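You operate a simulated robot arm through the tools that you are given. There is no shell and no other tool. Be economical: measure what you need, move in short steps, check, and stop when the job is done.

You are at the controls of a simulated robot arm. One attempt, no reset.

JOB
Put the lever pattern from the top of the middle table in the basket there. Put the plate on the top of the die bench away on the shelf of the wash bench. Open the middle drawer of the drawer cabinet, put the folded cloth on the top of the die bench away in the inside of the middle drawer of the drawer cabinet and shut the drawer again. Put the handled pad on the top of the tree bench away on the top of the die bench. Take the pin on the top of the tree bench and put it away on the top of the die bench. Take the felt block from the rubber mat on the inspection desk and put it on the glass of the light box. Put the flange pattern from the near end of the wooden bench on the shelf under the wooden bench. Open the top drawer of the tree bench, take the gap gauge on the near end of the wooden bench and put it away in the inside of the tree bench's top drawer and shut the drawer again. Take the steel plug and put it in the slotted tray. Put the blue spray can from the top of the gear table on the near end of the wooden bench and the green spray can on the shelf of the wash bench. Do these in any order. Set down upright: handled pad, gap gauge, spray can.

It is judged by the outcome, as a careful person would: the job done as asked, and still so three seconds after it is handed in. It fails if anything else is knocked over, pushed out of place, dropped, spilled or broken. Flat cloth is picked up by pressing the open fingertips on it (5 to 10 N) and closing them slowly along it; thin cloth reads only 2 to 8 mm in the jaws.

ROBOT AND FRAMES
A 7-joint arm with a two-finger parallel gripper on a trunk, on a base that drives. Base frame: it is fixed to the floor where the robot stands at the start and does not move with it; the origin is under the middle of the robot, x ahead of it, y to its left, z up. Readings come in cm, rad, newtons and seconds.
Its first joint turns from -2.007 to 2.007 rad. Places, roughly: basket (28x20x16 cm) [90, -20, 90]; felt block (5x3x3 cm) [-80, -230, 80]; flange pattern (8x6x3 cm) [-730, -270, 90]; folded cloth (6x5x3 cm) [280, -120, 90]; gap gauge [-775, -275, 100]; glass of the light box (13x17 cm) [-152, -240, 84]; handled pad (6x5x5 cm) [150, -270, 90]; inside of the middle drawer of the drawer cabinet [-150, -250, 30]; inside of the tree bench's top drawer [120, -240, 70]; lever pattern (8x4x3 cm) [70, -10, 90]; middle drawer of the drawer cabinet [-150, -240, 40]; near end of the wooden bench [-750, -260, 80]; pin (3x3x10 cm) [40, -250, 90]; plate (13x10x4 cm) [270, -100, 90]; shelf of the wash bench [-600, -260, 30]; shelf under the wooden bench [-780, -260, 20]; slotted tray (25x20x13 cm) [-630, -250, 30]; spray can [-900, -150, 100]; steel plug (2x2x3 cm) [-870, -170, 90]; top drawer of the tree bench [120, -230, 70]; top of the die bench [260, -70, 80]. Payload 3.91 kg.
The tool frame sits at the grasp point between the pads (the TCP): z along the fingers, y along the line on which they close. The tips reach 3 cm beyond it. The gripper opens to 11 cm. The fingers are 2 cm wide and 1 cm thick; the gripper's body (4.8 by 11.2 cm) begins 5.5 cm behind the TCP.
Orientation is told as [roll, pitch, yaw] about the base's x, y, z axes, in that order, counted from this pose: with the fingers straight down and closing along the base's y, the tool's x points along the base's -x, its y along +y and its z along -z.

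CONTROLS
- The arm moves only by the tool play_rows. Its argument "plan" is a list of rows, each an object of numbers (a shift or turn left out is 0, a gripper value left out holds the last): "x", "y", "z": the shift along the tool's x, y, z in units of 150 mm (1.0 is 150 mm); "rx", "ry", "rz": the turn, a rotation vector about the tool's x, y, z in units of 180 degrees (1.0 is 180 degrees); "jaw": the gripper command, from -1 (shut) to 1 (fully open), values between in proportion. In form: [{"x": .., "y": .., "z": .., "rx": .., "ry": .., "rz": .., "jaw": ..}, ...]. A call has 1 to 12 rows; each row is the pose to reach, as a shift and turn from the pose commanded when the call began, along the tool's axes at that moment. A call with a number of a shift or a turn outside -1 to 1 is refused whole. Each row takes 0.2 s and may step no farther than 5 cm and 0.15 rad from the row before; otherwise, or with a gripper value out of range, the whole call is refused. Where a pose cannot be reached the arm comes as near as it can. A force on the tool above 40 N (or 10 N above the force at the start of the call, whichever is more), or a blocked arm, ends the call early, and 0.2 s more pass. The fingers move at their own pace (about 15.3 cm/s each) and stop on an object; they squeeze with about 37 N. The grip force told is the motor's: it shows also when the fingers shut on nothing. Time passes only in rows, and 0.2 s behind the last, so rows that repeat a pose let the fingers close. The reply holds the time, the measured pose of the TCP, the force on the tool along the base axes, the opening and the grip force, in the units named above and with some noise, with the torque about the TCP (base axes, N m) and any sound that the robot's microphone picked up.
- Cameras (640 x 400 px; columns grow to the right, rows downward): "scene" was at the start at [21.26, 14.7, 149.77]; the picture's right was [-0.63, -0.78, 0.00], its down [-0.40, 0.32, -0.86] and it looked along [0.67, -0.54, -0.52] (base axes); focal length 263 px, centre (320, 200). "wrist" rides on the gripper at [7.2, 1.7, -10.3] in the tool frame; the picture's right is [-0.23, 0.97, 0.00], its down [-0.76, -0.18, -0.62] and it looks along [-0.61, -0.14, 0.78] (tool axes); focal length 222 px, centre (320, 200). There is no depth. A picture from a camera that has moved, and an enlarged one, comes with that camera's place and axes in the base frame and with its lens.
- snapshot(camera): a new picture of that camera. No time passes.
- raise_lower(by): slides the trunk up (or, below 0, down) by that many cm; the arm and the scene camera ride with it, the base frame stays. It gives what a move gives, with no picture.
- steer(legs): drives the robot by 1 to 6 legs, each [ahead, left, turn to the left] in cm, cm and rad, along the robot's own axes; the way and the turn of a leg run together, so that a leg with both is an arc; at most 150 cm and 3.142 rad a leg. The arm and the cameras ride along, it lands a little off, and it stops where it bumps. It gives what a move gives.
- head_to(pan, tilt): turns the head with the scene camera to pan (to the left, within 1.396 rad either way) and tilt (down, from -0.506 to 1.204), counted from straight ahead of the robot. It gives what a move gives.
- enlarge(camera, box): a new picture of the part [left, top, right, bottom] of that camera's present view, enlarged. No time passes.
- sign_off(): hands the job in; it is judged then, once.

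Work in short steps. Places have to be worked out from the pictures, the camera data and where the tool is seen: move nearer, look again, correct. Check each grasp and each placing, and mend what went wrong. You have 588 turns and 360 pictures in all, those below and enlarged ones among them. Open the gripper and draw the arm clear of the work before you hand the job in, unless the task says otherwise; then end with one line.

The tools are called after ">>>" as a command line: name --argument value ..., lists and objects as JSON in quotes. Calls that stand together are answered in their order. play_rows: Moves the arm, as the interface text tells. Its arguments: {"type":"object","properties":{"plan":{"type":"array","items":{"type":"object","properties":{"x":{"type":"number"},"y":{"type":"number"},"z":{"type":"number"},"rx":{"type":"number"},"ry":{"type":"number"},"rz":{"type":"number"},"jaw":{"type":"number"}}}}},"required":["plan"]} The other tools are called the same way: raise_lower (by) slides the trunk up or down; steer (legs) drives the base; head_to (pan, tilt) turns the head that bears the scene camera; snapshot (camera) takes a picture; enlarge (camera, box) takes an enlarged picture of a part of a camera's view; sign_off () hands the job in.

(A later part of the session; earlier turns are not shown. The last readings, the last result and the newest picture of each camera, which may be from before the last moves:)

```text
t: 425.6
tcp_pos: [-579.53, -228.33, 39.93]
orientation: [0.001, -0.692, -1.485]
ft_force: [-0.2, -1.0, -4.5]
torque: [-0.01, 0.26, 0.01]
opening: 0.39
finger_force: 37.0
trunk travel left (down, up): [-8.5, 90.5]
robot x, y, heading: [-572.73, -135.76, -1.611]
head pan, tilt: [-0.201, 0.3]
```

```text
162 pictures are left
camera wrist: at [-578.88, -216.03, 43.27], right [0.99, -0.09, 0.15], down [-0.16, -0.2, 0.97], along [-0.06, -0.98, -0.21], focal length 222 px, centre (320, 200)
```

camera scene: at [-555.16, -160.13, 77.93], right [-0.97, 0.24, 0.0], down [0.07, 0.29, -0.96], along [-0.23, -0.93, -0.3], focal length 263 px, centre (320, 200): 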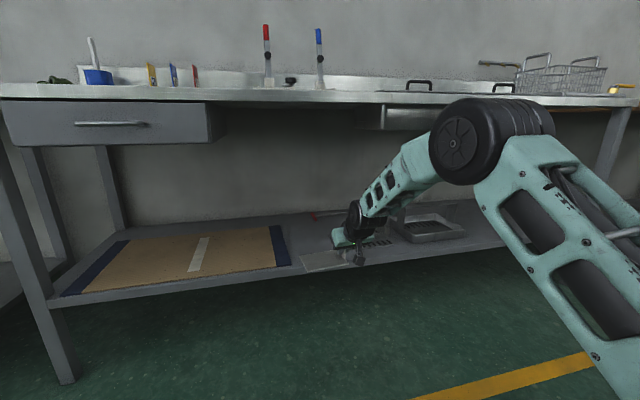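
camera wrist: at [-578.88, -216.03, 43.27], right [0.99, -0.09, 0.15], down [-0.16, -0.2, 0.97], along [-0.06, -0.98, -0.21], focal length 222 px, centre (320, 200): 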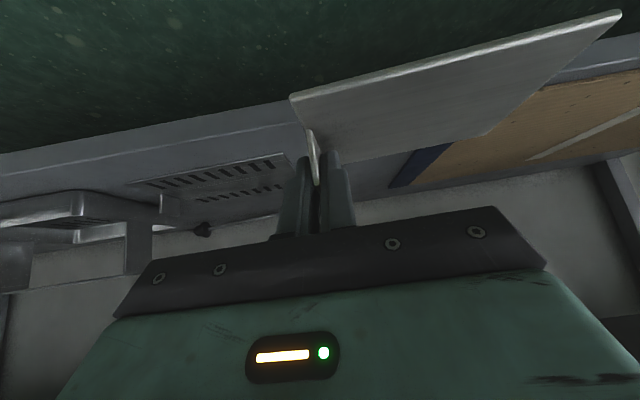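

>>> steer --legs '[[9, 0, 0]]'

>>> snapshot --camera "scene"

>>> snapshot --camera "wrist"

```text
t: 426.7
tcp_pos: [-579.78, -237.27, 39.89]
orientation: [0.003, -0.691, -1.483]
ft_force: [-0.3, 0.5, -4.9]
torque: [0.03, 0.29, -0.01]
opening: 0.38
finger_force: 37.3
trunk travel left (down, up): [-8.5, 90.5]
robot x, y, heading: [-573.04, -145.01, -1.612]
head pan, tilt: [-0.201, 0.3]
```

```text
161 pictures are left
camera scene: at [-555.51, -169.06, 77.93], right [-0.97, 0.24, 0.0], down [0.07, 0.29, -0.96], along [-0.23, -0.93, -0.3], focal length 263 px, centre (320, 200)
```

scene: 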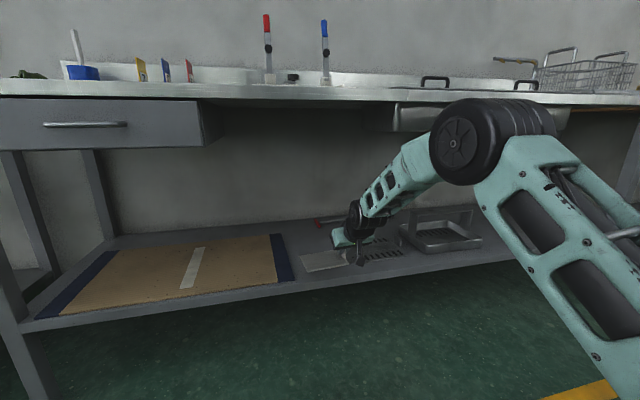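

```text
160 pictures are left
camera wrist: at [-579.23, -224.96, 43.27], right [0.99, -0.09, 0.15], down [-0.16, -0.2, 0.97], along [-0.06, -0.98, -0.21], focal length 222 px, centre (320, 200)
```

wrist: 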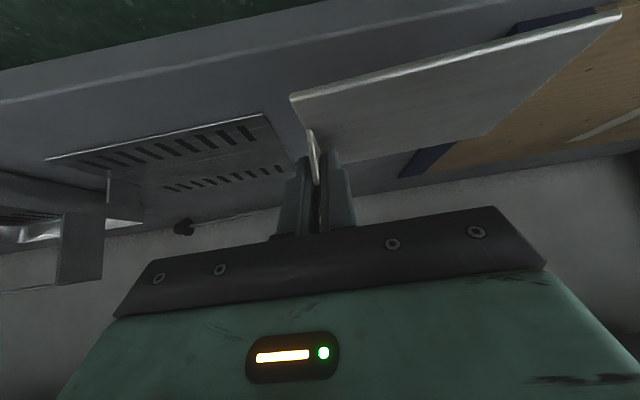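

Plate is over the shelf with ~2.5 cm side clearance. I extend 3.5 cm further and lower until it touches.

>>> play_rows --plan '[{"x": -0.09, "y": -0.01, "z": 0.075}, {"x": -0.178, "y": -0.02, "z": 0.149}, {"x": -0.114, "y": -0.02, "z": 0.226}, {"x": -0.06, "y": -0.02, "z": 0.29}]'

>>> enlarge --camera "scene" --box '[270, 190, 450, 300]'

```text
t: 427.7
tcp_pos: [-579.84, -240.74, 37.03]
orientation: [0.002, -0.693, -1.482]
ft_force: [0.1, -0.7, -4.9]
torque: [0.04, 0.23, 0.0]
opening: 0.37
finger_force: 36.9
trunk travel left (down, up): [-8.5, 90.5]
robot x, y, heading: [-573.19, -144.83, -1.61]
head pan, tilt: [-0.201, 0.3]
```

```text
3.56 times, centred on (360, 245) of scene
camera zoom: at [-555.51, -169.06, 77.94], right [-0.97, 0.24, 0.0], down [0.07, 0.29, -0.96], along [-0.23, -0.93, -0.3], focal length 935 px, centre (178, 40)
```

zoom: 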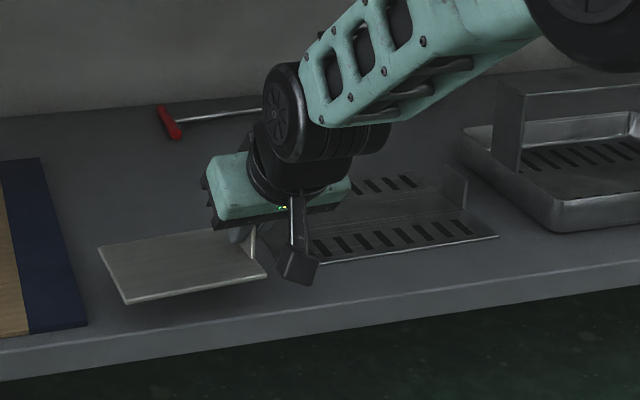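

>>> play_rows --plan '[{"x": 0.021, "z": 0.026}, {"x": 0.043, "z": 0.051}, {"x": 0.055, "z": 0.066}]'

>>> play_rows --plan '[{"x": 0.014, "z": 0.017}, {"x": 0.028, "z": 0.034}, {"x": 0.043, "z": 0.051}]'

>>> enlarge --camera "scene" --box '[270, 190, 450, 300]'

```text
t: 428.5
tcp_pos: [-579.87, -240.73, 35.85]
orientation: [0.001, -0.692, -1.484]
ft_force: [0.0, 0.4, -4.6]
torque: [0.07, 0.32, -0.01]
opening: 0.36
finger_force: 37.0
trunk travel left (down, up): [-8.5, 90.5]
robot x, y, heading: [-573.49, -144.75, -1.61]
head pan, tilt: [-0.201, 0.3]
```

```text
t: 429.3
tcp_pos: [-579.88, -240.7, 34.82]
orientation: [0.002, -0.694, -1.484]
ft_force: [0.0, -0.9, -5.3]
torque: [0.04, 0.24, -0.03]
opening: 0.4
finger_force: 37.2
trunk travel left (down, up): [-8.5, 90.5]
robot x, y, heading: [-573.32, -145.23, -1.612]
head pan, tilt: [-0.201, 0.3]
```

```text
3.56 times, centred on (360, 245) of scene
camera zoom: at [-555.51, -169.06, 77.94], right [-0.97, 0.24, 0.0], down [0.07, 0.29, -0.96], along [-0.23, -0.93, -0.3], focal length 935 px, centre (178, 40)
```

zoom: 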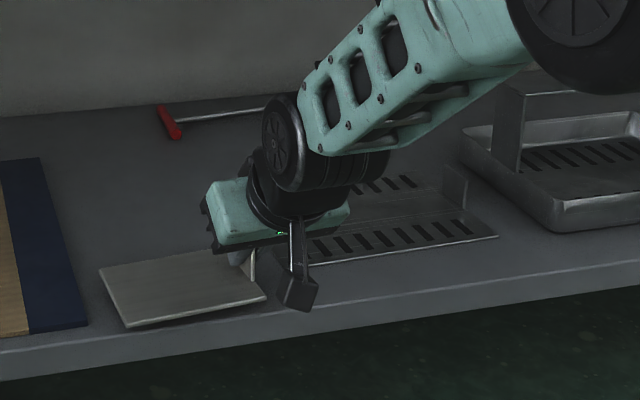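

>>> play_rows --plan '[{"x": 0.014, "z": 0.017}, {"x": 0.028, "z": 0.034}, {"x": 0.043, "z": 0.051}, {"x": 0.05, "z": 0.06}]'

```text
t: 430.3
tcp_pos: [-579.82, -240.74, 33.7]
orientation: [-0.001, -0.694, -1.483]
ft_force: [0.1, -0.8, -2.6]
torque: [-0.04, 0.03, -0.05]
opening: 0.37
finger_force: 36.6
trunk travel left (down, up): [-8.5, 90.5]
robot x, y, heading: [-573.47, -144.44, -1.613]
head pan, tilt: [-0.201, 0.3]
```

The plate is starting to bear on the shelf. I lower 3 mm more, then release.

>>> play_rows --plan '[{"x": 0.008, "z": 0.01}, {"x": 0.014, "z": 0.017}]'

>>> play_rows --plan '[{"jaw": -0.8}, {"jaw": -0.6}, {"jaw": -0.4}, {"jaw": -0.3}]'

>>> enlarge --camera "scene" --box '[270, 190, 450, 300]'

```text
t: 430.9
tcp_pos: [-579.72, -240.78, 33.67]
orientation: [0.001, -0.698, -1.485]
ft_force: [0.3, 7.3, 17.5]
torque: [0.81, 0.08, 0.13]
opening: 0.39
finger_force: 37.2
trunk travel left (down, up): [-8.5, 90.5]
robot x, y, heading: [-573.32, -144.92, -1.61]
head pan, tilt: [-0.201, 0.3]
```

```text
t: 431.9
tcp_pos: [-579.86, -240.64, 33.46]
orientation: [0.002, -0.695, -1.484]
ft_force: [-2.2, -0.5, 6.6]
torque: [-0.09, -0.07, -0.04]
opening: 3.7
finger_force: 0.0
trunk travel left (down, up): [-8.5, 90.5]
robot x, y, heading: [-573.35, -145.07, -1.608]
head pan, tilt: [-0.201, 0.3]
```

```text
3.56 times, centred on (360, 245) of scene
camera zoom: at [-555.51, -169.03, 77.95], right [-0.97, 0.24, 0.0], down [0.07, 0.29, -0.96], along [-0.23, -0.93, -0.3], focal length 935 px, centre (178, 40)
```

zoom: 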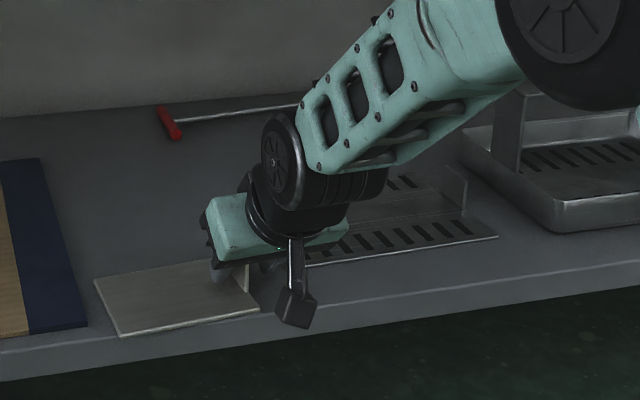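

Released. I lift the fingers off vertically and then back out by driving.

>>> play_rows --plan '[{"x": -0.02, "z": -0.025}, {"x": -0.1, "z": -0.12}, {"x": -0.2, "z": -0.24}, {"x": -0.27, "z": -0.32}]'

>>> steer --legs '[[-30, 0, 0.04]]'

>>> snapshot --camera "scene"

```text
t: 432.9
tcp_pos: [-579.78, -240.64, 39.67]
orientation: [0.001, -0.694, -1.484]
ft_force: [0.8, -1.2, -0.3]
torque: [-0.02, -0.03, 0.04]
opening: 3.85
finger_force: 0.0
trunk travel left (down, up): [-8.5, 90.5]
robot x, y, heading: [-573.37, -144.83, -1.61]
head pan, tilt: [-0.201, 0.3]
```

```text
t: 434.9
tcp_pos: [-575.18, -211.11, 39.73]
orientation: [0.0, -0.693, -1.439]
ft_force: [0.6, -0.4, 0.1]
torque: [0.0, -0.02, 0.0]
opening: 3.85
finger_force: 0.0
trunk travel left (down, up): [-8.5, 90.5]
robot x, y, heading: [-572.84, -114.82, -1.569]
head pan, tilt: [-0.201, 0.3]
```

```text
156 pictures are left
camera scene: at [-553.92, -138.42, 77.94], right [-0.98, 0.2, 0.0], down [0.06, 0.29, -0.96], along [-0.19, -0.94, -0.3], focal length 263 px, centre (320, 200)
```

scene: 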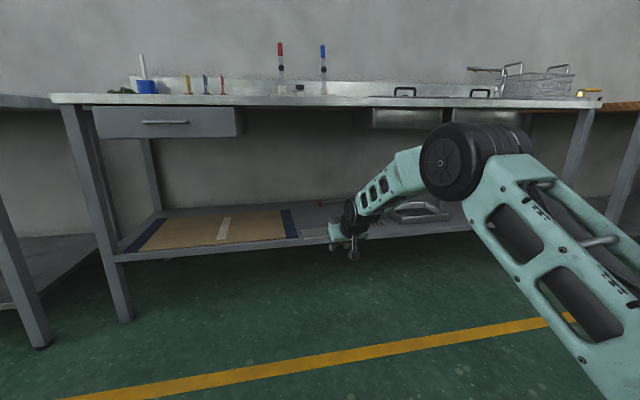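

The plate rests on the shelf. I raise the trunk, restore the tool to vertical and retract, then go look at the wooden bench and gear table.

>>> raise_lower --by 40

>>> raise_lower --by 40

>>> play_rows --plan '[{"ry": 0.045, "x": 0.1}, {"ry": 0.09, "x": 0.2}, {"ry": 0.135, "x": 0.3}, {"ry": 0.18, "x": 0.4}, {"ry": 0.222, "x": 0.5}]'

>>> steer --legs '[[-10, 0, 0], [0, -120, 0]]'

>>> head_to --pan -0.6 --tilt 0.5

>>> snapshot --camera "scene"

>>> head_to --pan -1.3 --tilt 0.5

>>> snapshot --camera "scene"

```text
t: 438.8
tcp_pos: [-575.06, -211.1, 79.65]
orientation: [0.001, -0.694, -1.441]
ft_force: [0.1, 0.0, 0.9]
torque: [0.01, 0.03, -0.01]
opening: 3.84
finger_force: 0.1
trunk travel left (down, up): [-48.5, 50.5]
robot x, y, heading: [-572.39, -114.87, -1.565]
head pan, tilt: [-0.201, 0.3]
```

```text
t: 442.6
tcp_pos: [-575.05, -211.06, 119.49]
orientation: [0.003, -0.694, -1.439]
ft_force: [-0.2, -0.1, 0.4]
torque: [0.0, 0.01, 0.01]
opening: 3.82
finger_force: 0.0
trunk travel left (down, up): [-88.5, 10.5]
robot x, y, heading: [-572.49, -114.83, -1.565]
head pan, tilt: [-0.201, 0.3]
```

```text
t: 443.8
tcp_pos: [-575.86, -205.29, 114.93]
orientation: [0.0, 0.004, -1.438]
ft_force: [-0.2, 0.4, 0.2]
torque: [-0.03, -0.03, 0.01]
opening: 3.87
finger_force: 0.1
trunk travel left (down, up): [-88.5, 10.5]
robot x, y, heading: [-572.58, -114.74, -1.566]
head pan, tilt: [-0.201, 0.3]
```

```text
t: 450.1
tcp_pos: [-688.22, -198.6, 115.04]
orientation: [0.001, 0.005, -1.491]
ft_force: [0.3, 0.4, 0.0]
torque: [0.01, 0.0, -0.03]
opening: 3.85
finger_force: 0.0
trunk travel left (down, up): [-88.5, 10.5]
robot x, y, heading: [-679.97, -108.3, -1.615]
head pan, tilt: [-0.201, 0.3]
stopped in leg 2: the robot was blocked; the commanded pose is now the measured one
```

```text
t: 450.9
tcp_pos: [-688.22, -198.54, 115.11]
orientation: [-0.001, 0.003, -1.492]
ft_force: [0.5, -0.6, 0.6]
torque: [-0.02, -0.02, -0.01]
opening: 3.85
finger_force: 0.0
trunk travel left (down, up): [-88.5, 10.5]
robot x, y, heading: [-680.29, -108.64, -1.616]
head pan, tilt: [-0.6, 0.499]
```

```text
155 pictures are left
camera scene: at [-666.0, -130.98, 156.1], right [-0.8, 0.6, 0.0], down [0.29, 0.38, -0.88], along [-0.53, -0.7, -0.48], focal length 263 px, centre (320, 200)
```

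scene: 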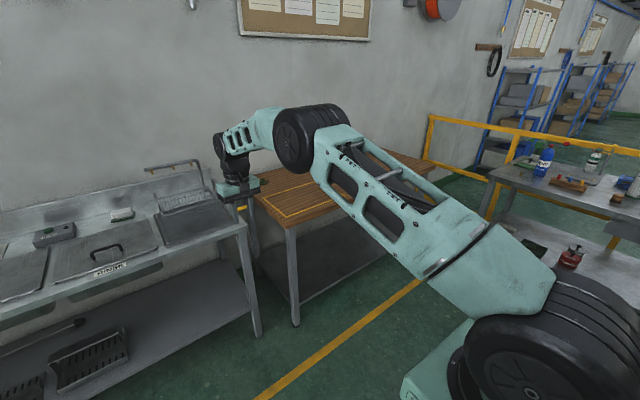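

```text
t: 452.0
tcp_pos: [-688.26, -198.53, 115.03]
orientation: [0.001, 0.003, -1.491]
ft_force: [-0.1, 0.6, 0.4]
torque: [0.06, -0.02, -0.01]
opening: 3.87
finger_force: 0.1
trunk travel left (down, up): [-88.5, 10.5]
robot x, y, heading: [-680.09, -108.54, -1.622]
head pan, tilt: [-1.3, 0.499]
```

```text
154 pictures are left
camera scene: at [-669.38, -125.74, 156.1], right [-0.22, 0.98, 0.0], down [0.47, 0.11, -0.88], along [-0.86, -0.19, -0.48], focal length 263 px, centre (320, 200)
```

scene: 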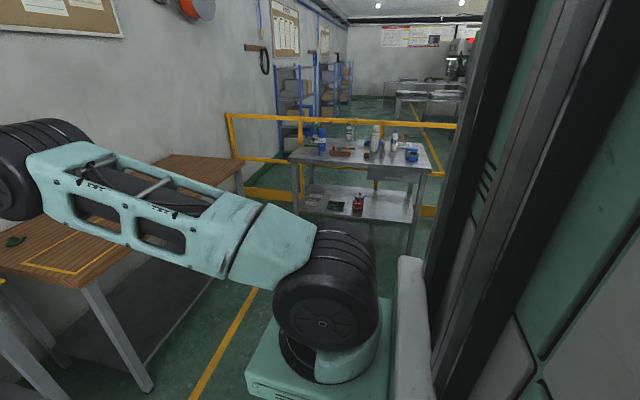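

I was blocked by the grey machine at the right rear. I move forward away from it and continue past.

>>> steer --legs '[[22, 3, 0.045], [0, -75, 0]]'

>>> head_to --pan 0.3 --tilt 0.6

>>> snapshot --camera "scene"

>>> head_to --pan -0.3 --tilt 0.6

>>> snapshot --camera "scene"

```text
t: 457.4
tcp_pos: [-758.58, -219.71, 114.94]
orientation: [-0.001, 0.004, -1.458]
ft_force: [0.3, 0.5, 0.4]
torque: [-0.01, 0.06, 0.02]
opening: 3.84
finger_force: 0.1
trunk travel left (down, up): [-88.5, 10.5]
robot x, y, heading: [-753.61, -129.55, -1.581]
head pan, tilt: [-1.3, 0.499]
```

```text
t: 459.1
tcp_pos: [-758.63, -219.84, 114.9]
orientation: [-0.001, 0.004, -1.456]
ft_force: [-0.1, -0.3, 0.0]
torque: [-0.03, -0.02, 0.02]
opening: 3.83
finger_force: 0.0
trunk travel left (down, up): [-88.5, 10.5]
robot x, y, heading: [-753.77, -129.33, -1.581]
head pan, tilt: [0.3, 0.6]
```

```text
153 pictures are left
camera scene: at [-730.95, -152.53, 155.19], right [-0.96, -0.28, 0.0], down [-0.16, 0.54, -0.83], along [0.23, -0.79, -0.56], focal length 263 px, centre (320, 200)
```

scene: 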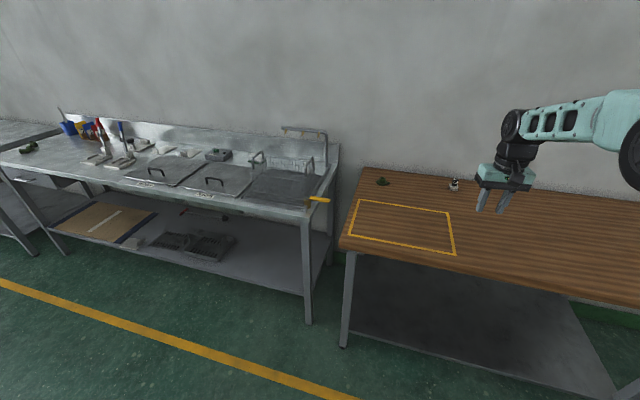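

```text
t: 460.1
tcp_pos: [-758.62, -219.85, 115.07]
orientation: [-0.001, 0.003, -1.456]
ft_force: [-0.1, -0.4, 0.2]
torque: [0.0, 0.0, -0.04]
opening: 3.83
finger_force: 0.0
trunk travel left (down, up): [-88.5, 10.5]
robot x, y, heading: [-753.92, -129.19, -1.579]
head pan, tilt: [-0.3, 0.6]
```

```text
152 pictures are left
camera scene: at [-736.16, -152.45, 155.19], right [-0.95, 0.31, 0.0], down [0.17, 0.54, -0.83], along [-0.25, -0.78, -0.56], focal length 263 px, centre (320, 200)
```

scene: 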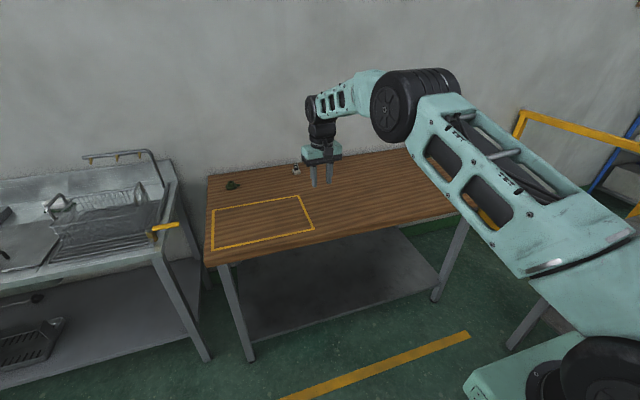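

I see the flange pattern and the gap gauge on the wooden bench's near end, and a yellow-outlined zone. I enlarge them.

>>> enlarge --camera "scene" --box '[190, 150, 330, 260]'

>>> snapshot --camera "wrist"

```text
3.64 times, centred on (260, 205) of scene
camera zoom: at [-736.16, -152.45, 155.19], right [-0.95, 0.31, 0.0], down [0.17, 0.54, -0.83], along [-0.25, -0.78, -0.56], focal length 956 px, centre (538, 182)
```

zoom: 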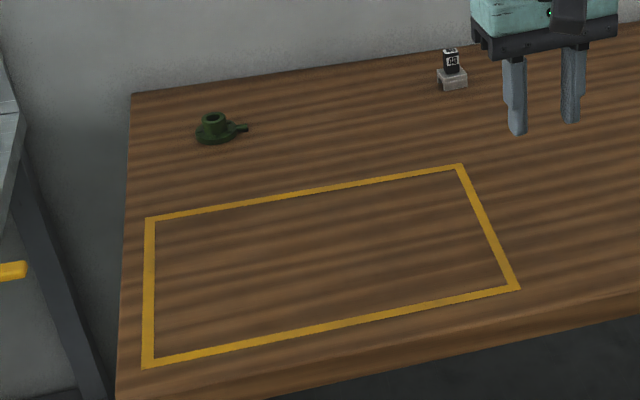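

```text
150 pictures are left
camera wrist: at [-757.71, -212.38, 125.39], right [0.99, -0.11, 0.0], down [-0.09, -0.78, 0.62], along [-0.07, -0.62, -0.78], focal length 222 px, centre (320, 200)
```

wrist: 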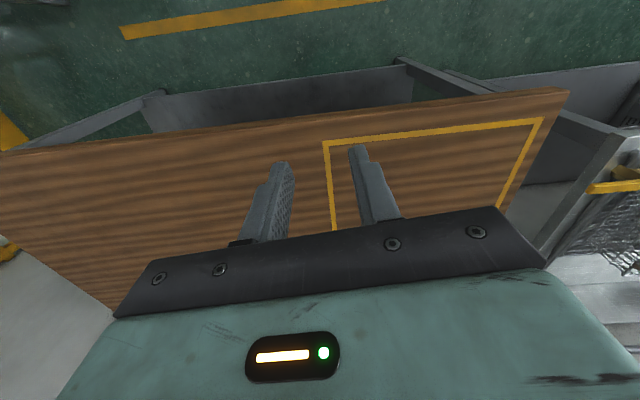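

I'll do the flange pattern first, gripping its boss with the same 40° lean. I square the yaw, lean, and drive in front of it.

>>> play_rows --plan '[{"rz": 0.0366, "jaw": 0.1}, {"rz": 0.0366}]'

>>> play_rows --plan '[{"ry": -0.045}, {"ry": -0.09}, {"ry": -0.135}, {"ry": -0.18}, {"ry": -0.222}]'

>>> steer --legs '[[0, 30.5, 0.01], [42, 0, 0]]'

>>> head_to --pan -0.2 --tilt 0.7

>>> snapshot --camera "scene"

>>> snapshot --camera "wrist"

```text
t: 460.6
tcp_pos: [-758.68, -219.65, 115.05]
orientation: [0.0, 0.005, -1.572]
ft_force: [-0.5, 0.8, 0.0]
torque: [0.0, 0.01, 0.03]
opening: 6.03
finger_force: 0.1
trunk travel left (down, up): [-88.5, 10.5]
robot x, y, heading: [-753.65, -129.26, -1.584]
head pan, tilt: [-0.3, 0.6]
```

```text
t: 461.9
tcp_pos: [-758.62, -219.77, 114.91]
orientation: [0.002, -0.697, -1.572]
ft_force: [-0.1, 0.2, -0.5]
torque: [0.0, 0.02, 0.01]
opening: 6.06
finger_force: 0.1
trunk travel left (down, up): [-88.5, 10.5]
robot x, y, heading: [-753.8, -129.28, -1.586]
head pan, tilt: [-0.3, 0.6]
```

```text
t: 466.1
tcp_pos: [-726.57, -261.62, 115.01]
orientation: [0.001, -0.696, -1.553]
ft_force: [-0.2, 0.4, -0.3]
torque: [-0.02, 0.03, 0.01]
opening: 6.04
finger_force: 0.0
trunk travel left (down, up): [-88.5, 10.5]
robot x, y, heading: [-723.48, -171.48, -1.571]
head pan, tilt: [-0.3, 0.6]
```

```text
t: 466.8
tcp_pos: [-726.59, -261.74, 114.91]
orientation: [0.001, -0.695, -1.554]
ft_force: [0.0, -0.7, 0.2]
torque: [-0.04, 0.02, 0.0]
opening: 6.05
finger_force: 0.0
trunk travel left (down, up): [-88.5, 10.5]
robot x, y, heading: [-723.29, -171.0, -1.571]
head pan, tilt: [-0.201, 0.7]
```

```text
149 pictures are left
camera scene: at [-704.36, -193.91, 154.33], right [-0.98, 0.2, 0.0], down [0.13, 0.63, -0.77], along [-0.15, -0.75, -0.64], focal length 263 px, centre (320, 200)
```

scene: 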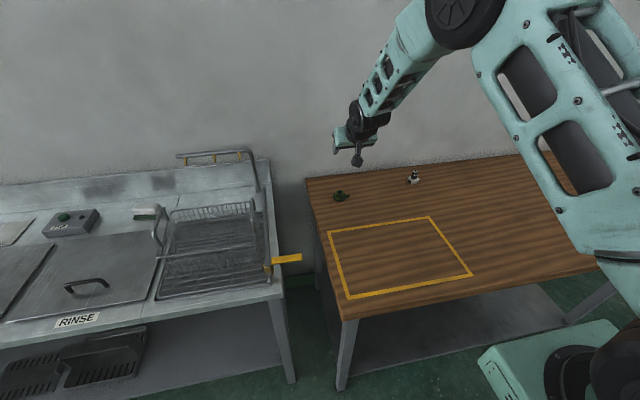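

```text
148 pictures are left
camera wrist: at [-725.0, -249.54, 118.32], right [0.98, -0.16, 0.15], down [-0.17, -0.19, 0.97], along [-0.13, -0.97, -0.21], focal length 222 px, centre (320, 200)
```

wrist: 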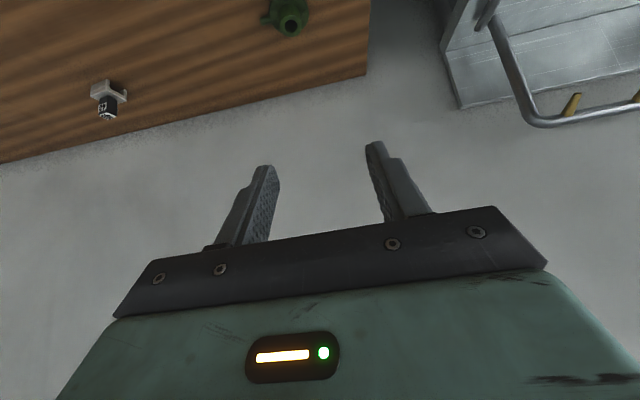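

>>> enlarge --camera "scene" --box '[300, 150, 440, 250]'

>>> enlarge --camera "wrist" --box '[200, 0, 360, 100]'

```text
4.00 times, centred on (370, 200) of scene
camera zoom: at [-704.36, -193.91, 154.33], right [-0.98, 0.2, 0.0], down [0.13, 0.63, -0.77], along [-0.15, -0.75, -0.64], focal length 1051 px, centre (120, 200)
```

zoom: 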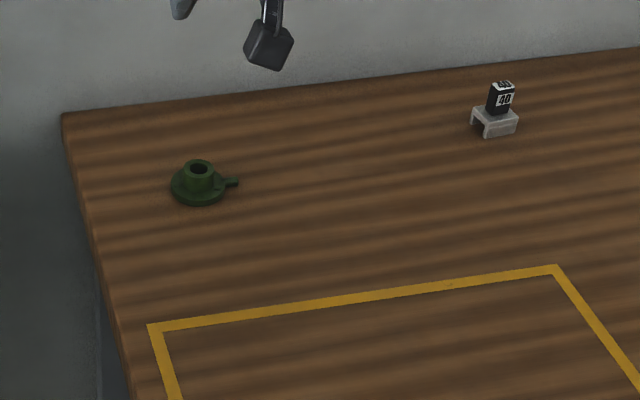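

```text
4.00 times, centred on (280, 50) of wrist
camera zoom: at [-725.0, -249.54, 118.32], right [0.98, -0.16, 0.15], down [-0.17, -0.19, 0.97], along [-0.13, -0.97, -0.21], focal length 888 px, centre (480, 800)
```

zoom: 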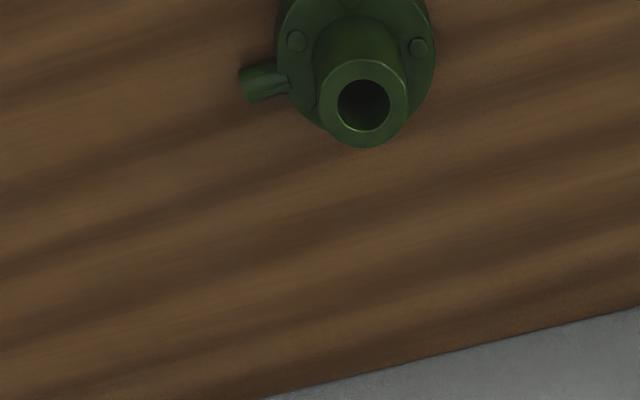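

The boss is at about (-728.7,-274), top z≈88.5, Ø3 cm. I approach to a standoff above it.

>>> play_rows --plan '[{"x": 0.02, "y": -0.05, "z": 0.25, "jaw": -0.05}, {"x": 0.05, "y": -0.1, "z": 0.5}, {"x": 0.09, "y": -0.153, "z": 0.7}]'

>>> play_rows --plan '[{"x": 0.03, "z": 0.25}, {"x": 0.06, "z": 0.5}, {"x": 0.097, "z": 0.69}]'

>>> enlarge --camera "scene" --box '[300, 150, 440, 250]'

>>> snapshot --camera "wrist"

```text
t: 467.6
tcp_pos: [-728.6, -267.44, 106.03]
orientation: [0.0, -0.695, -1.555]
ft_force: [-0.2, -0.4, 0.0]
torque: [-0.01, 0.01, -0.02]
opening: 5.24
finger_force: 0.0
trunk travel left (down, up): [-88.5, 10.5]
robot x, y, heading: [-723.47, -171.45, -1.565]
head pan, tilt: [-0.201, 0.7]
```

```text
t: 468.4
tcp_pos: [-728.47, -272.71, 97.24]
orientation: [0.0, -0.694, -1.555]
ft_force: [0.2, -0.1, 0.2]
torque: [0.02, 0.0, -0.02]
opening: 5.25
finger_force: 0.0
trunk travel left (down, up): [-88.5, 10.5]
robot x, y, heading: [-723.57, -171.0, -1.568]
head pan, tilt: [-0.201, 0.7]
```

```text
4.00 times, centred on (370, 200) of scene
camera zoom: at [-704.35, -193.88, 154.34], right [-0.98, 0.2, 0.0], down [0.13, 0.63, -0.77], along [-0.15, -0.75, -0.64], focal length 1051 px, centre (120, 200)
```

zoom: 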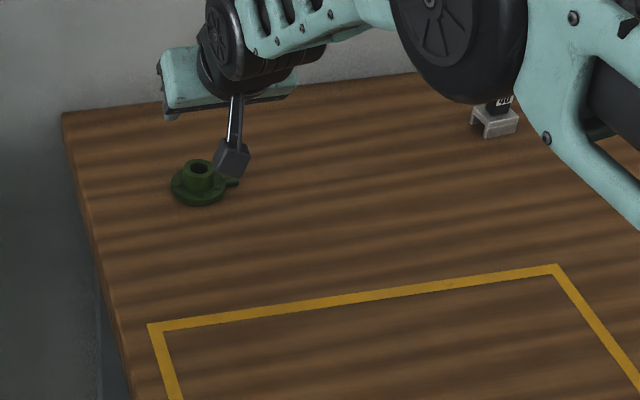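

```text
144 pictures are left
camera wrist: at [-726.98, -260.53, 100.57], right [0.98, -0.16, 0.15], down [-0.18, -0.19, 0.97], along [-0.13, -0.97, -0.21], focal length 222 px, centre (320, 200)
```

wrist: 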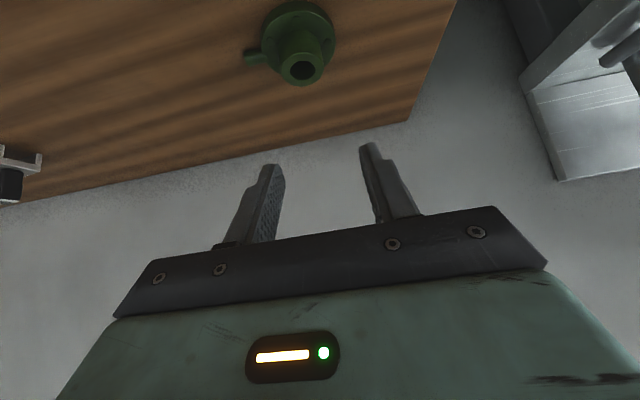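

>>> play_rows --plan '[{"x": 0.12, "z": 0.144}, {"x": 0.22, "z": 0.264}, {"x": 0.28, "z": 0.336}]'

>>> snapshot --camera "wrist"

>>> enlarge --camera "scene" --box '[310, 160, 390, 220]'

```text
t: 469.2
tcp_pos: [-728.57, -273.05, 90.71]
orientation: [0.0, -0.695, -1.556]
ft_force: [-0.3, 0.4, 0.4]
torque: [-0.01, -0.02, 0.0]
opening: 5.22
finger_force: 0.0
trunk travel left (down, up): [-88.5, 10.5]
robot x, y, heading: [-723.1, -171.37, -1.567]
head pan, tilt: [-0.201, 0.7]
```

```text
143 pictures are left
camera wrist: at [-727.04, -260.81, 93.96], right [0.98, -0.16, 0.15], down [-0.17, -0.19, 0.97], along [-0.13, -0.97, -0.21], focal length 222 px, centre (320, 200)
```

wrist: 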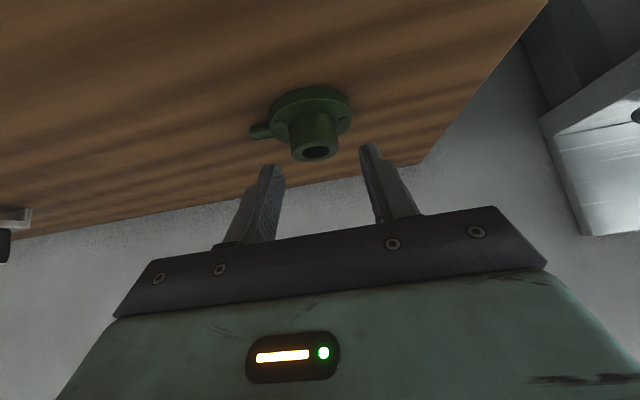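

```text
6.67 times, centred on (350, 190) of scene
camera zoom: at [-704.35, -193.9, 154.33], right [-0.98, 0.2, 0.0], down [0.13, 0.63, -0.76], along [-0.15, -0.75, -0.64], focal length 1752 px, centre (120, 267)
```

zoom: 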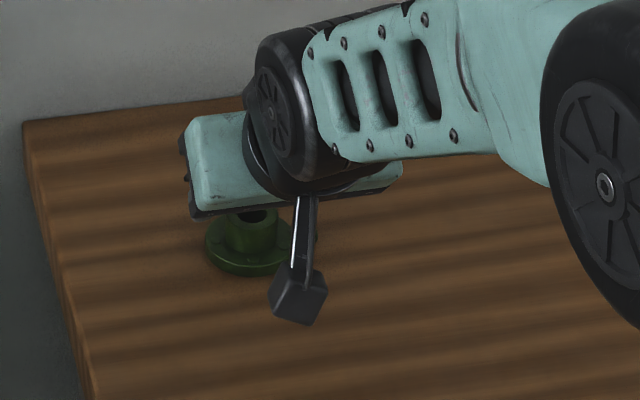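

>>> play_rows --plan '[{"x": 0.03, "z": 0.036}, {"x": 0.06, "z": 0.072}, {"x": 0.068, "z": 0.082}]'

>>> play_rows --plan '[{"jaw": -0.3}, {"jaw": -0.6}, {"jaw": -1}, {"jaw": -1}]'

>>> play_rows --plan '[{"x": -0.04, "z": -0.05}, {"x": -0.12, "z": -0.15}, {"x": -0.24, "z": -0.29}]'

>>> snapshot --camera "wrist"

```text
t: 470.0
tcp_pos: [-728.6, -273.01, 88.85]
orientation: [-0.001, -0.696, -1.554]
ft_force: [-0.2, -0.5, -0.5]
torque: [-0.01, 0.02, 0.03]
opening: 5.23
finger_force: 0.0
trunk travel left (down, up): [-88.5, 10.5]
robot x, y, heading: [-723.51, -171.2, -1.568]
head pan, tilt: [-0.201, 0.7]
```

```text
t: 471.0
tcp_pos: [-728.53, -272.97, 88.96]
orientation: [0.0, -0.696, -1.554]
ft_force: [0.2, 0.2, 0.3]
torque: [0.01, -0.01, 0.02]
opening: 3.0
finger_force: 37.3
trunk travel left (down, up): [-88.5, 10.5]
robot x, y, heading: [-723.33, -171.36, -1.564]
head pan, tilt: [-0.201, 0.7]
```

```text
t: 471.8
tcp_pos: [-728.78, -272.81, 94.65]
orientation: [0.002, -0.696, -1.553]
ft_force: [0.3, 0.2, -0.7]
torque: [-0.03, 0.02, -0.03]
opening: 3.0
finger_force: 37.0
trunk travel left (down, up): [-88.5, 10.5]
robot x, y, heading: [-723.17, -170.93, -1.572]
head pan, tilt: [-0.201, 0.7]
```

```text
141 pictures are left
camera wrist: at [-727.2, -260.72, 97.94], right [0.98, -0.16, 0.15], down [-0.17, -0.19, 0.97], along [-0.12, -0.97, -0.21], focal length 222 px, centre (320, 200)
```

wrist: 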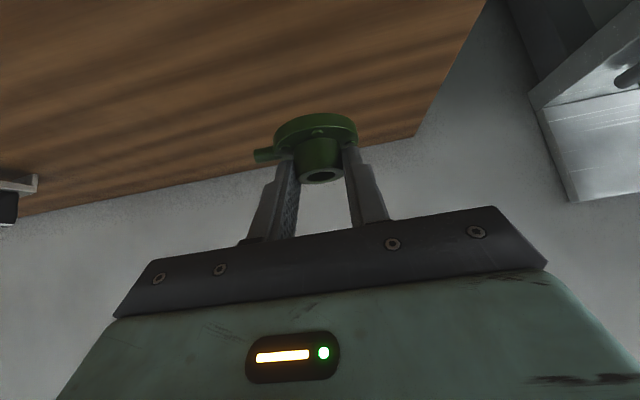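

Flange held by its boss. I lift, back out, and lower the trunk for the shelf underneath.

>>> play_rows --plan '[{"x": -0.2, "z": -0.24}, {"x": -0.4, "z": -0.48}, {"x": -0.6, "z": -0.72}]'

>>> steer --legs '[[-44, 0, 0], [0, -35, 0]]'

>>> raise_lower --by -40

>>> raise_lower --by -35

>>> head_to --pan -0.2 --tilt 0.35

>>> snapshot --camera "scene"

```text
t: 472.6
tcp_pos: [-728.78, -272.97, 108.6]
orientation: [0.001, -0.692, -1.556]
ft_force: [0.9, 0.6, -0.9]
torque: [0.04, 0.01, 0.0]
opening: 2.99
finger_force: 37.8
trunk travel left (down, up): [-88.5, 10.5]
robot x, y, heading: [-723.54, -171.19, -1.572]
head pan, tilt: [-0.201, 0.7]
```

```text
t: 477.1
tcp_pos: [-763.94, -229.49, 108.64]
orientation: [0.0, -0.695, -1.556]
ft_force: [1.7, 0.2, -0.2]
torque: [0.02, -0.02, -0.01]
opening: 2.97
finger_force: 37.2
trunk travel left (down, up): [-88.5, 10.5]
robot x, y, heading: [-758.45, -128.09, -1.565]
head pan, tilt: [-0.201, 0.7]
```

```text
t: 479.2
tcp_pos: [-763.81, -230.24, 88.77]
orientation: [0.001, -0.727, -1.556]
ft_force: [-0.1, -3.3, 13.0]
torque: [-0.01, 0.06, -0.01]
opening: 3.01
finger_force: 37.3
trunk travel left (down, up): [-66.9, 32.1]
robot x, y, heading: [-758.54, -127.56, -1.569]
head pan, tilt: [-0.201, 0.7]
stopped: the force on the tool passed its limit (the readings are from after the stop); the commanded pose is now the measured one
```

```text
t: 479.7
tcp_pos: [-763.85, -230.56, 88.69]
orientation: [0.004, -0.738, -1.555]
ft_force: [0.9, -2.2, 10.2]
torque: [0.04, -0.08, 0.02]
opening: 2.97
finger_force: 37.5
trunk travel left (down, up): [-66.2, 32.8]
robot x, y, heading: [-758.58, -128.06, -1.568]
head pan, tilt: [-0.201, 0.7]
stopped: the force on the tool passed its limit (the readings are from after the stop); the commanded pose is now the measured one
```

```text
t: 480.5
tcp_pos: [-763.91, -230.48, 88.75]
orientation: [0.003, -0.735, -1.555]
ft_force: [-0.5, -6.2, 19.4]
torque: [-0.02, 0.05, 0.0]
opening: 3.0
finger_force: 37.0
trunk travel left (down, up): [-66.2, 32.8]
robot x, y, heading: [-758.24, -127.5, -1.564]
head pan, tilt: [-0.201, 0.351]
```

```text
140 pictures are left
camera scene: at [-739.69, -151.13, 135.25], right [-0.98, 0.2, 0.0], down [0.07, 0.34, -0.94], along [-0.18, -0.92, -0.34], focal length 263 px, centre (320, 200)
```

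scene: 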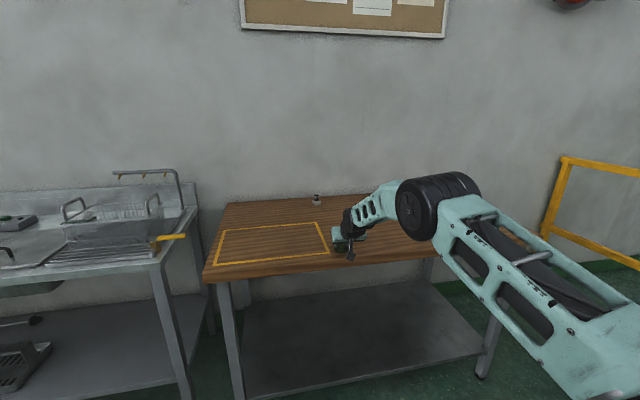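

I hadn't cleared the bench edge, so the flange set down on the bench. I raise again and then back off further before lowering.

>>> raise_lower --by 12

>>> play_rows --plan '[{"x": 0.256, "z": -0.213}, {"x": 0.51, "z": -0.427}, {"x": 0.766, "z": -0.64}]'

>>> snapshot --camera "wrist"

>>> snapshot --camera "scene"

```text
t: 482.0
tcp_pos: [-763.83, -230.38, 100.53]
orientation: [0.002, -0.73, -1.556]
ft_force: [0.3, 0.1, -0.9]
torque: [0.01, 0.0, 0.02]
opening: 2.99
finger_force: 37.4
trunk travel left (down, up): [-78.2, 20.8]
robot x, y, heading: [-758.61, -127.84, -1.563]
head pan, tilt: [-0.201, 0.351]
```

```text
t: 482.8
tcp_pos: [-764.21, -215.37, 99.87]
orientation: [0.001, -0.733, -1.557]
ft_force: [0.3, 0.3, 0.6]
torque: [-0.04, -0.01, -0.03]
opening: 2.97
finger_force: 36.7
trunk travel left (down, up): [-78.2, 20.8]
robot x, y, heading: [-758.27, -127.74, -1.571]
head pan, tilt: [-0.201, 0.351]
```

```text
139 pictures are left
camera wrist: at [-762.69, -203.11, 102.82], right [0.98, -0.15, 0.15], down [-0.18, -0.15, 0.97], along [-0.12, -0.98, -0.17], focal length 222 px, centre (320, 200)
```

wrist: 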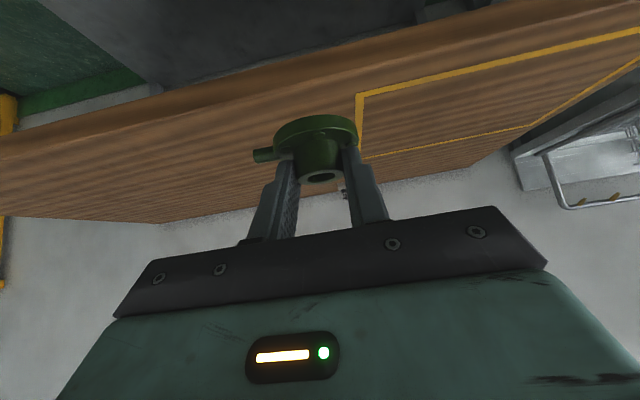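

```text
138 pictures are left
camera scene: at [-739.69, -151.26, 147.22], right [-0.98, 0.2, 0.0], down [0.07, 0.34, -0.94], along [-0.18, -0.92, -0.34], focal length 263 px, centre (320, 200)
```

scene: 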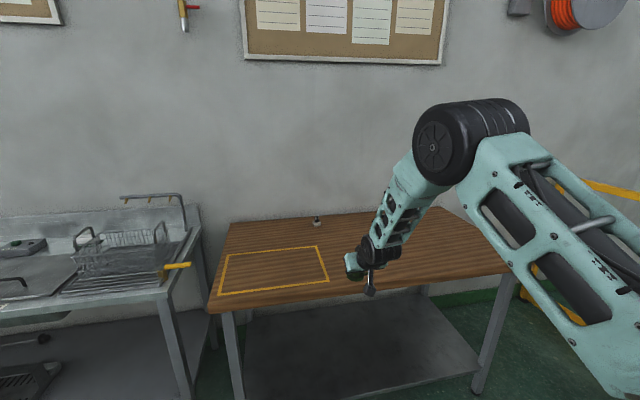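

Still firmly held. I retract the arm 9 cm more and now lower the trunk.

>>> play_rows --plan '[{"x": 0.23, "z": -0.2}, {"x": 0.45, "z": -0.4}]'

>>> raise_lower --by -40

>>> raise_lower --by -30

>>> snapshot --camera "scene"

>>> snapshot --camera "wrist"

```text
t: 483.4
tcp_pos: [-764.33, -206.37, 99.94]
orientation: [0.003, -0.732, -1.555]
ft_force: [0.0, -0.1, -0.2]
torque: [0.01, 0.01, 0.0]
opening: 3.0
finger_force: 37.0
trunk travel left (down, up): [-78.2, 20.8]
robot x, y, heading: [-758.47, -127.59, -1.565]
head pan, tilt: [-0.201, 0.351]
```

```text
t: 487.2
tcp_pos: [-764.34, -206.36, 59.94]
orientation: [0.002, -0.73, -1.555]
ft_force: [0.3, 0.7, -0.8]
torque: [-0.02, 0.0, -0.01]
opening: 3.02
finger_force: 37.3
trunk travel left (down, up): [-38.2, 60.8]
robot x, y, heading: [-758.29, -127.58, -1.565]
head pan, tilt: [-0.201, 0.351]
```

```text
t: 490.2
tcp_pos: [-764.43, -206.27, 29.88]
orientation: [0.001, -0.731, -1.554]
ft_force: [0.3, -0.3, -0.9]
torque: [0.0, 0.02, 0.0]
opening: 2.99
finger_force: 36.9
trunk travel left (down, up): [-8.2, 90.8]
robot x, y, heading: [-758.41, -127.78, -1.568]
head pan, tilt: [-0.201, 0.351]
```

```text
137 pictures are left
camera scene: at [-739.69, -151.2, 77.24], right [-0.98, 0.2, 0.0], down [0.07, 0.34, -0.94], along [-0.18, -0.92, -0.34], focal length 263 px, centre (320, 200)
```

scene: 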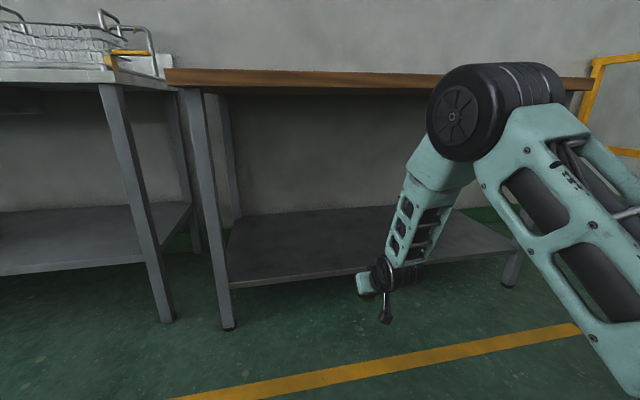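

```text
136 pictures are left
camera wrist: at [-762.82, -194.01, 32.84], right [0.98, -0.15, 0.15], down [-0.18, -0.15, 0.97], along [-0.12, -0.98, -0.18], focal length 222 px, centre (320, 200)
```

wrist: 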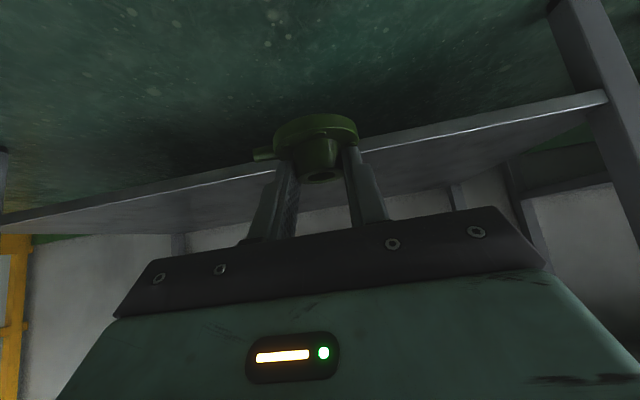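

The shelf is at z≈18, front y≈-232, and empty. I extend the arm and drive in.

>>> play_rows --plan '[{"x": -0.2, "z": 0.18}, {"x": -0.4, "z": 0.36}, {"x": -0.6, "z": 0.54}, {"x": -0.794, "z": 0.713}]'

>>> steer --legs '[[20, 0, 0]]'

>>> snapshot --camera "scene"

>>> snapshot --camera "wrist"

```text
t: 491.2
tcp_pos: [-764.15, -222.5, 30.15]
orientation: [0.001, -0.732, -1.553]
ft_force: [0.6, 0.1, 1.0]
torque: [0.01, 0.02, 0.0]
opening: 2.98
finger_force: 37.2
trunk travel left (down, up): [-8.2, 90.8]
robot x, y, heading: [-758.26, -127.74, -1.572]
head pan, tilt: [-0.201, 0.351]
```

```text
t: 492.9
tcp_pos: [-763.94, -242.39, 30.19]
orientation: [0.003, -0.731, -1.549]
ft_force: [-0.6, 0.4, -0.3]
torque: [-0.01, 0.0, 0.0]
opening: 2.98
finger_force: 37.2
trunk travel left (down, up): [-8.2, 90.8]
robot x, y, heading: [-757.99, -147.61, -1.562]
head pan, tilt: [-0.201, 0.351]
```

```text
135 pictures are left
camera scene: at [-739.54, -171.2, 77.23], right [-0.98, 0.19, 0.0], down [0.07, 0.34, -0.94], along [-0.18, -0.92, -0.34], focal length 263 px, centre (320, 200)
```

scene: 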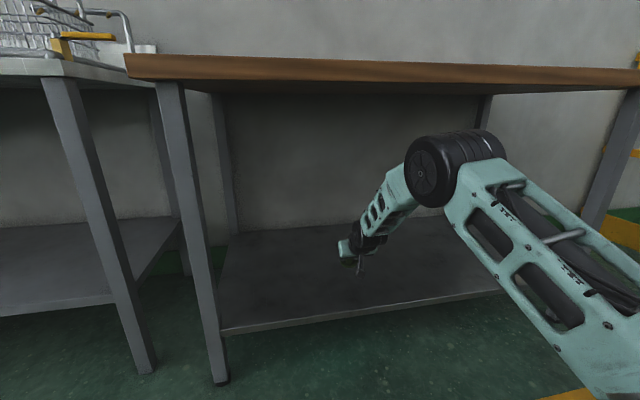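

```text
134 pictures are left
camera wrist: at [-762.35, -230.14, 33.02], right [0.98, -0.15, 0.15], down [-0.18, -0.15, 0.97], along [-0.12, -0.98, -0.18], focal length 222 px, centre (320, 200)
```

wrist: 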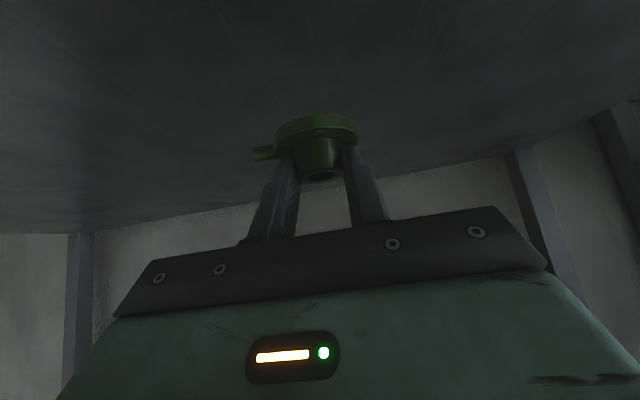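

>>> raise_lower --by -6

>>> play_rows --plan '[{"x": 0.022, "z": 0.025}, {"x": 0.045, "z": 0.05}, {"x": 0.067, "z": 0.075}]'

>>> enlarge --camera "scene" --box '[290, 190, 430, 310]'

```text
t: 493.9
tcp_pos: [-763.77, -242.34, 24.26]
orientation: [0.002, -0.732, -1.553]
ft_force: [0.7, 0.4, 0.0]
torque: [0.01, 0.02, 0.05]
opening: 3.0
finger_force: 37.2
trunk travel left (down, up): [-2.2, 96.8]
robot x, y, heading: [-758.28, -147.69, -1.57]
head pan, tilt: [-0.201, 0.351]
```

```text
t: 494.6
tcp_pos: [-763.76, -242.86, 23.81]
orientation: [0.002, -0.751, -1.553]
ft_force: [0.3, 1.9, 11.5]
torque: [0.18, -0.04, 0.02]
opening: 3.03
finger_force: 36.9
trunk travel left (down, up): [-2.2, 96.8]
robot x, y, heading: [-758.28, -147.79, -1.564]
head pan, tilt: [-0.201, 0.351]
stopped in row 3: the force on the tool passed its limit (the readings are from after the stop); the commanded pose is now the measured one
```

```text
3.33 times, centred on (360, 250) of scene
camera zoom: at [-739.54, -171.15, 71.23], right [-0.98, 0.19, 0.0], down [0.07, 0.34, -0.94], along [-0.18, -0.92, -0.34], focal length 876 px, centre (187, 33)
```

zoom: 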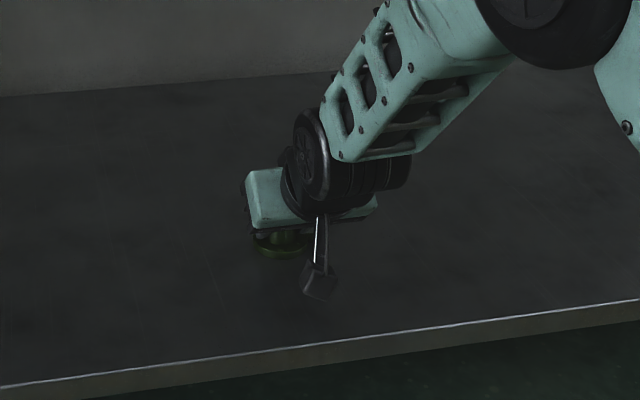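

Contact with the shelf at about z=20. I ease up, release, lift and back out.

>>> play_rows --plan '[{"x": -0.008, "z": -0.009}, {"x": -0.008, "z": -0.009, "jaw": -0.3}, {"x": -0.008, "z": -0.009, "jaw": -0.1}, {"x": -0.008, "z": -0.009, "jaw": -0.05}, {"x": -0.1, "z": -0.11}, {"x": -0.2, "z": -0.23}, {"x": -0.27, "z": -0.31}]'

>>> steer --legs '[[-22, 0, 0]]'

>>> enlarge --camera "scene" --box '[220, 180, 500, 340]'

```text
t: 496.2
tcp_pos: [-763.89, -242.61, 29.68]
orientation: [0.004, -0.743, -1.552]
ft_force: [0.3, 0.4, -0.4]
torque: [-0.02, 0.02, -0.01]
opening: 5.22
finger_force: 0.1
trunk travel left (down, up): [-2.2, 96.8]
robot x, y, heading: [-758.33, -147.96, -1.568]
head pan, tilt: [-0.201, 0.351]
```

```text
t: 497.9
tcp_pos: [-763.75, -220.55, 29.51]
orientation: [0.003, -0.745, -1.55]
ft_force: [-0.3, -0.4, 0.7]
torque: [0.01, -0.03, 0.01]
opening: 5.25
finger_force: 0.1
trunk travel left (down, up): [-2.2, 96.8]
robot x, y, heading: [-758.28, -125.78, -1.567]
head pan, tilt: [-0.201, 0.351]
```

```text
2.29 times, centred on (360, 260) of scene
camera zoom: at [-739.64, -149.01, 71.23], right [-0.98, 0.19, 0.0], down [0.07, 0.34, -0.94], along [-0.18, -0.92, -0.34], focal length 601 px, centre (229, 63)
```

zoom: 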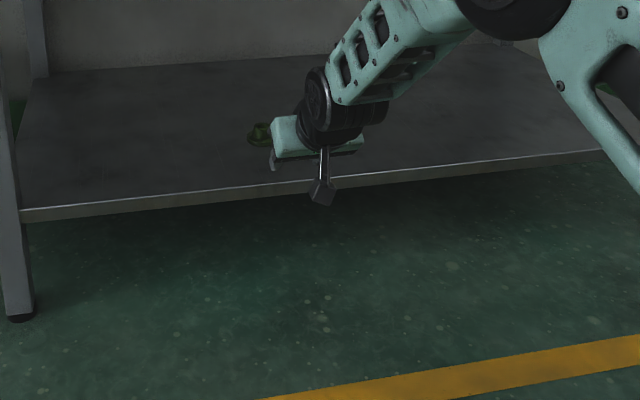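

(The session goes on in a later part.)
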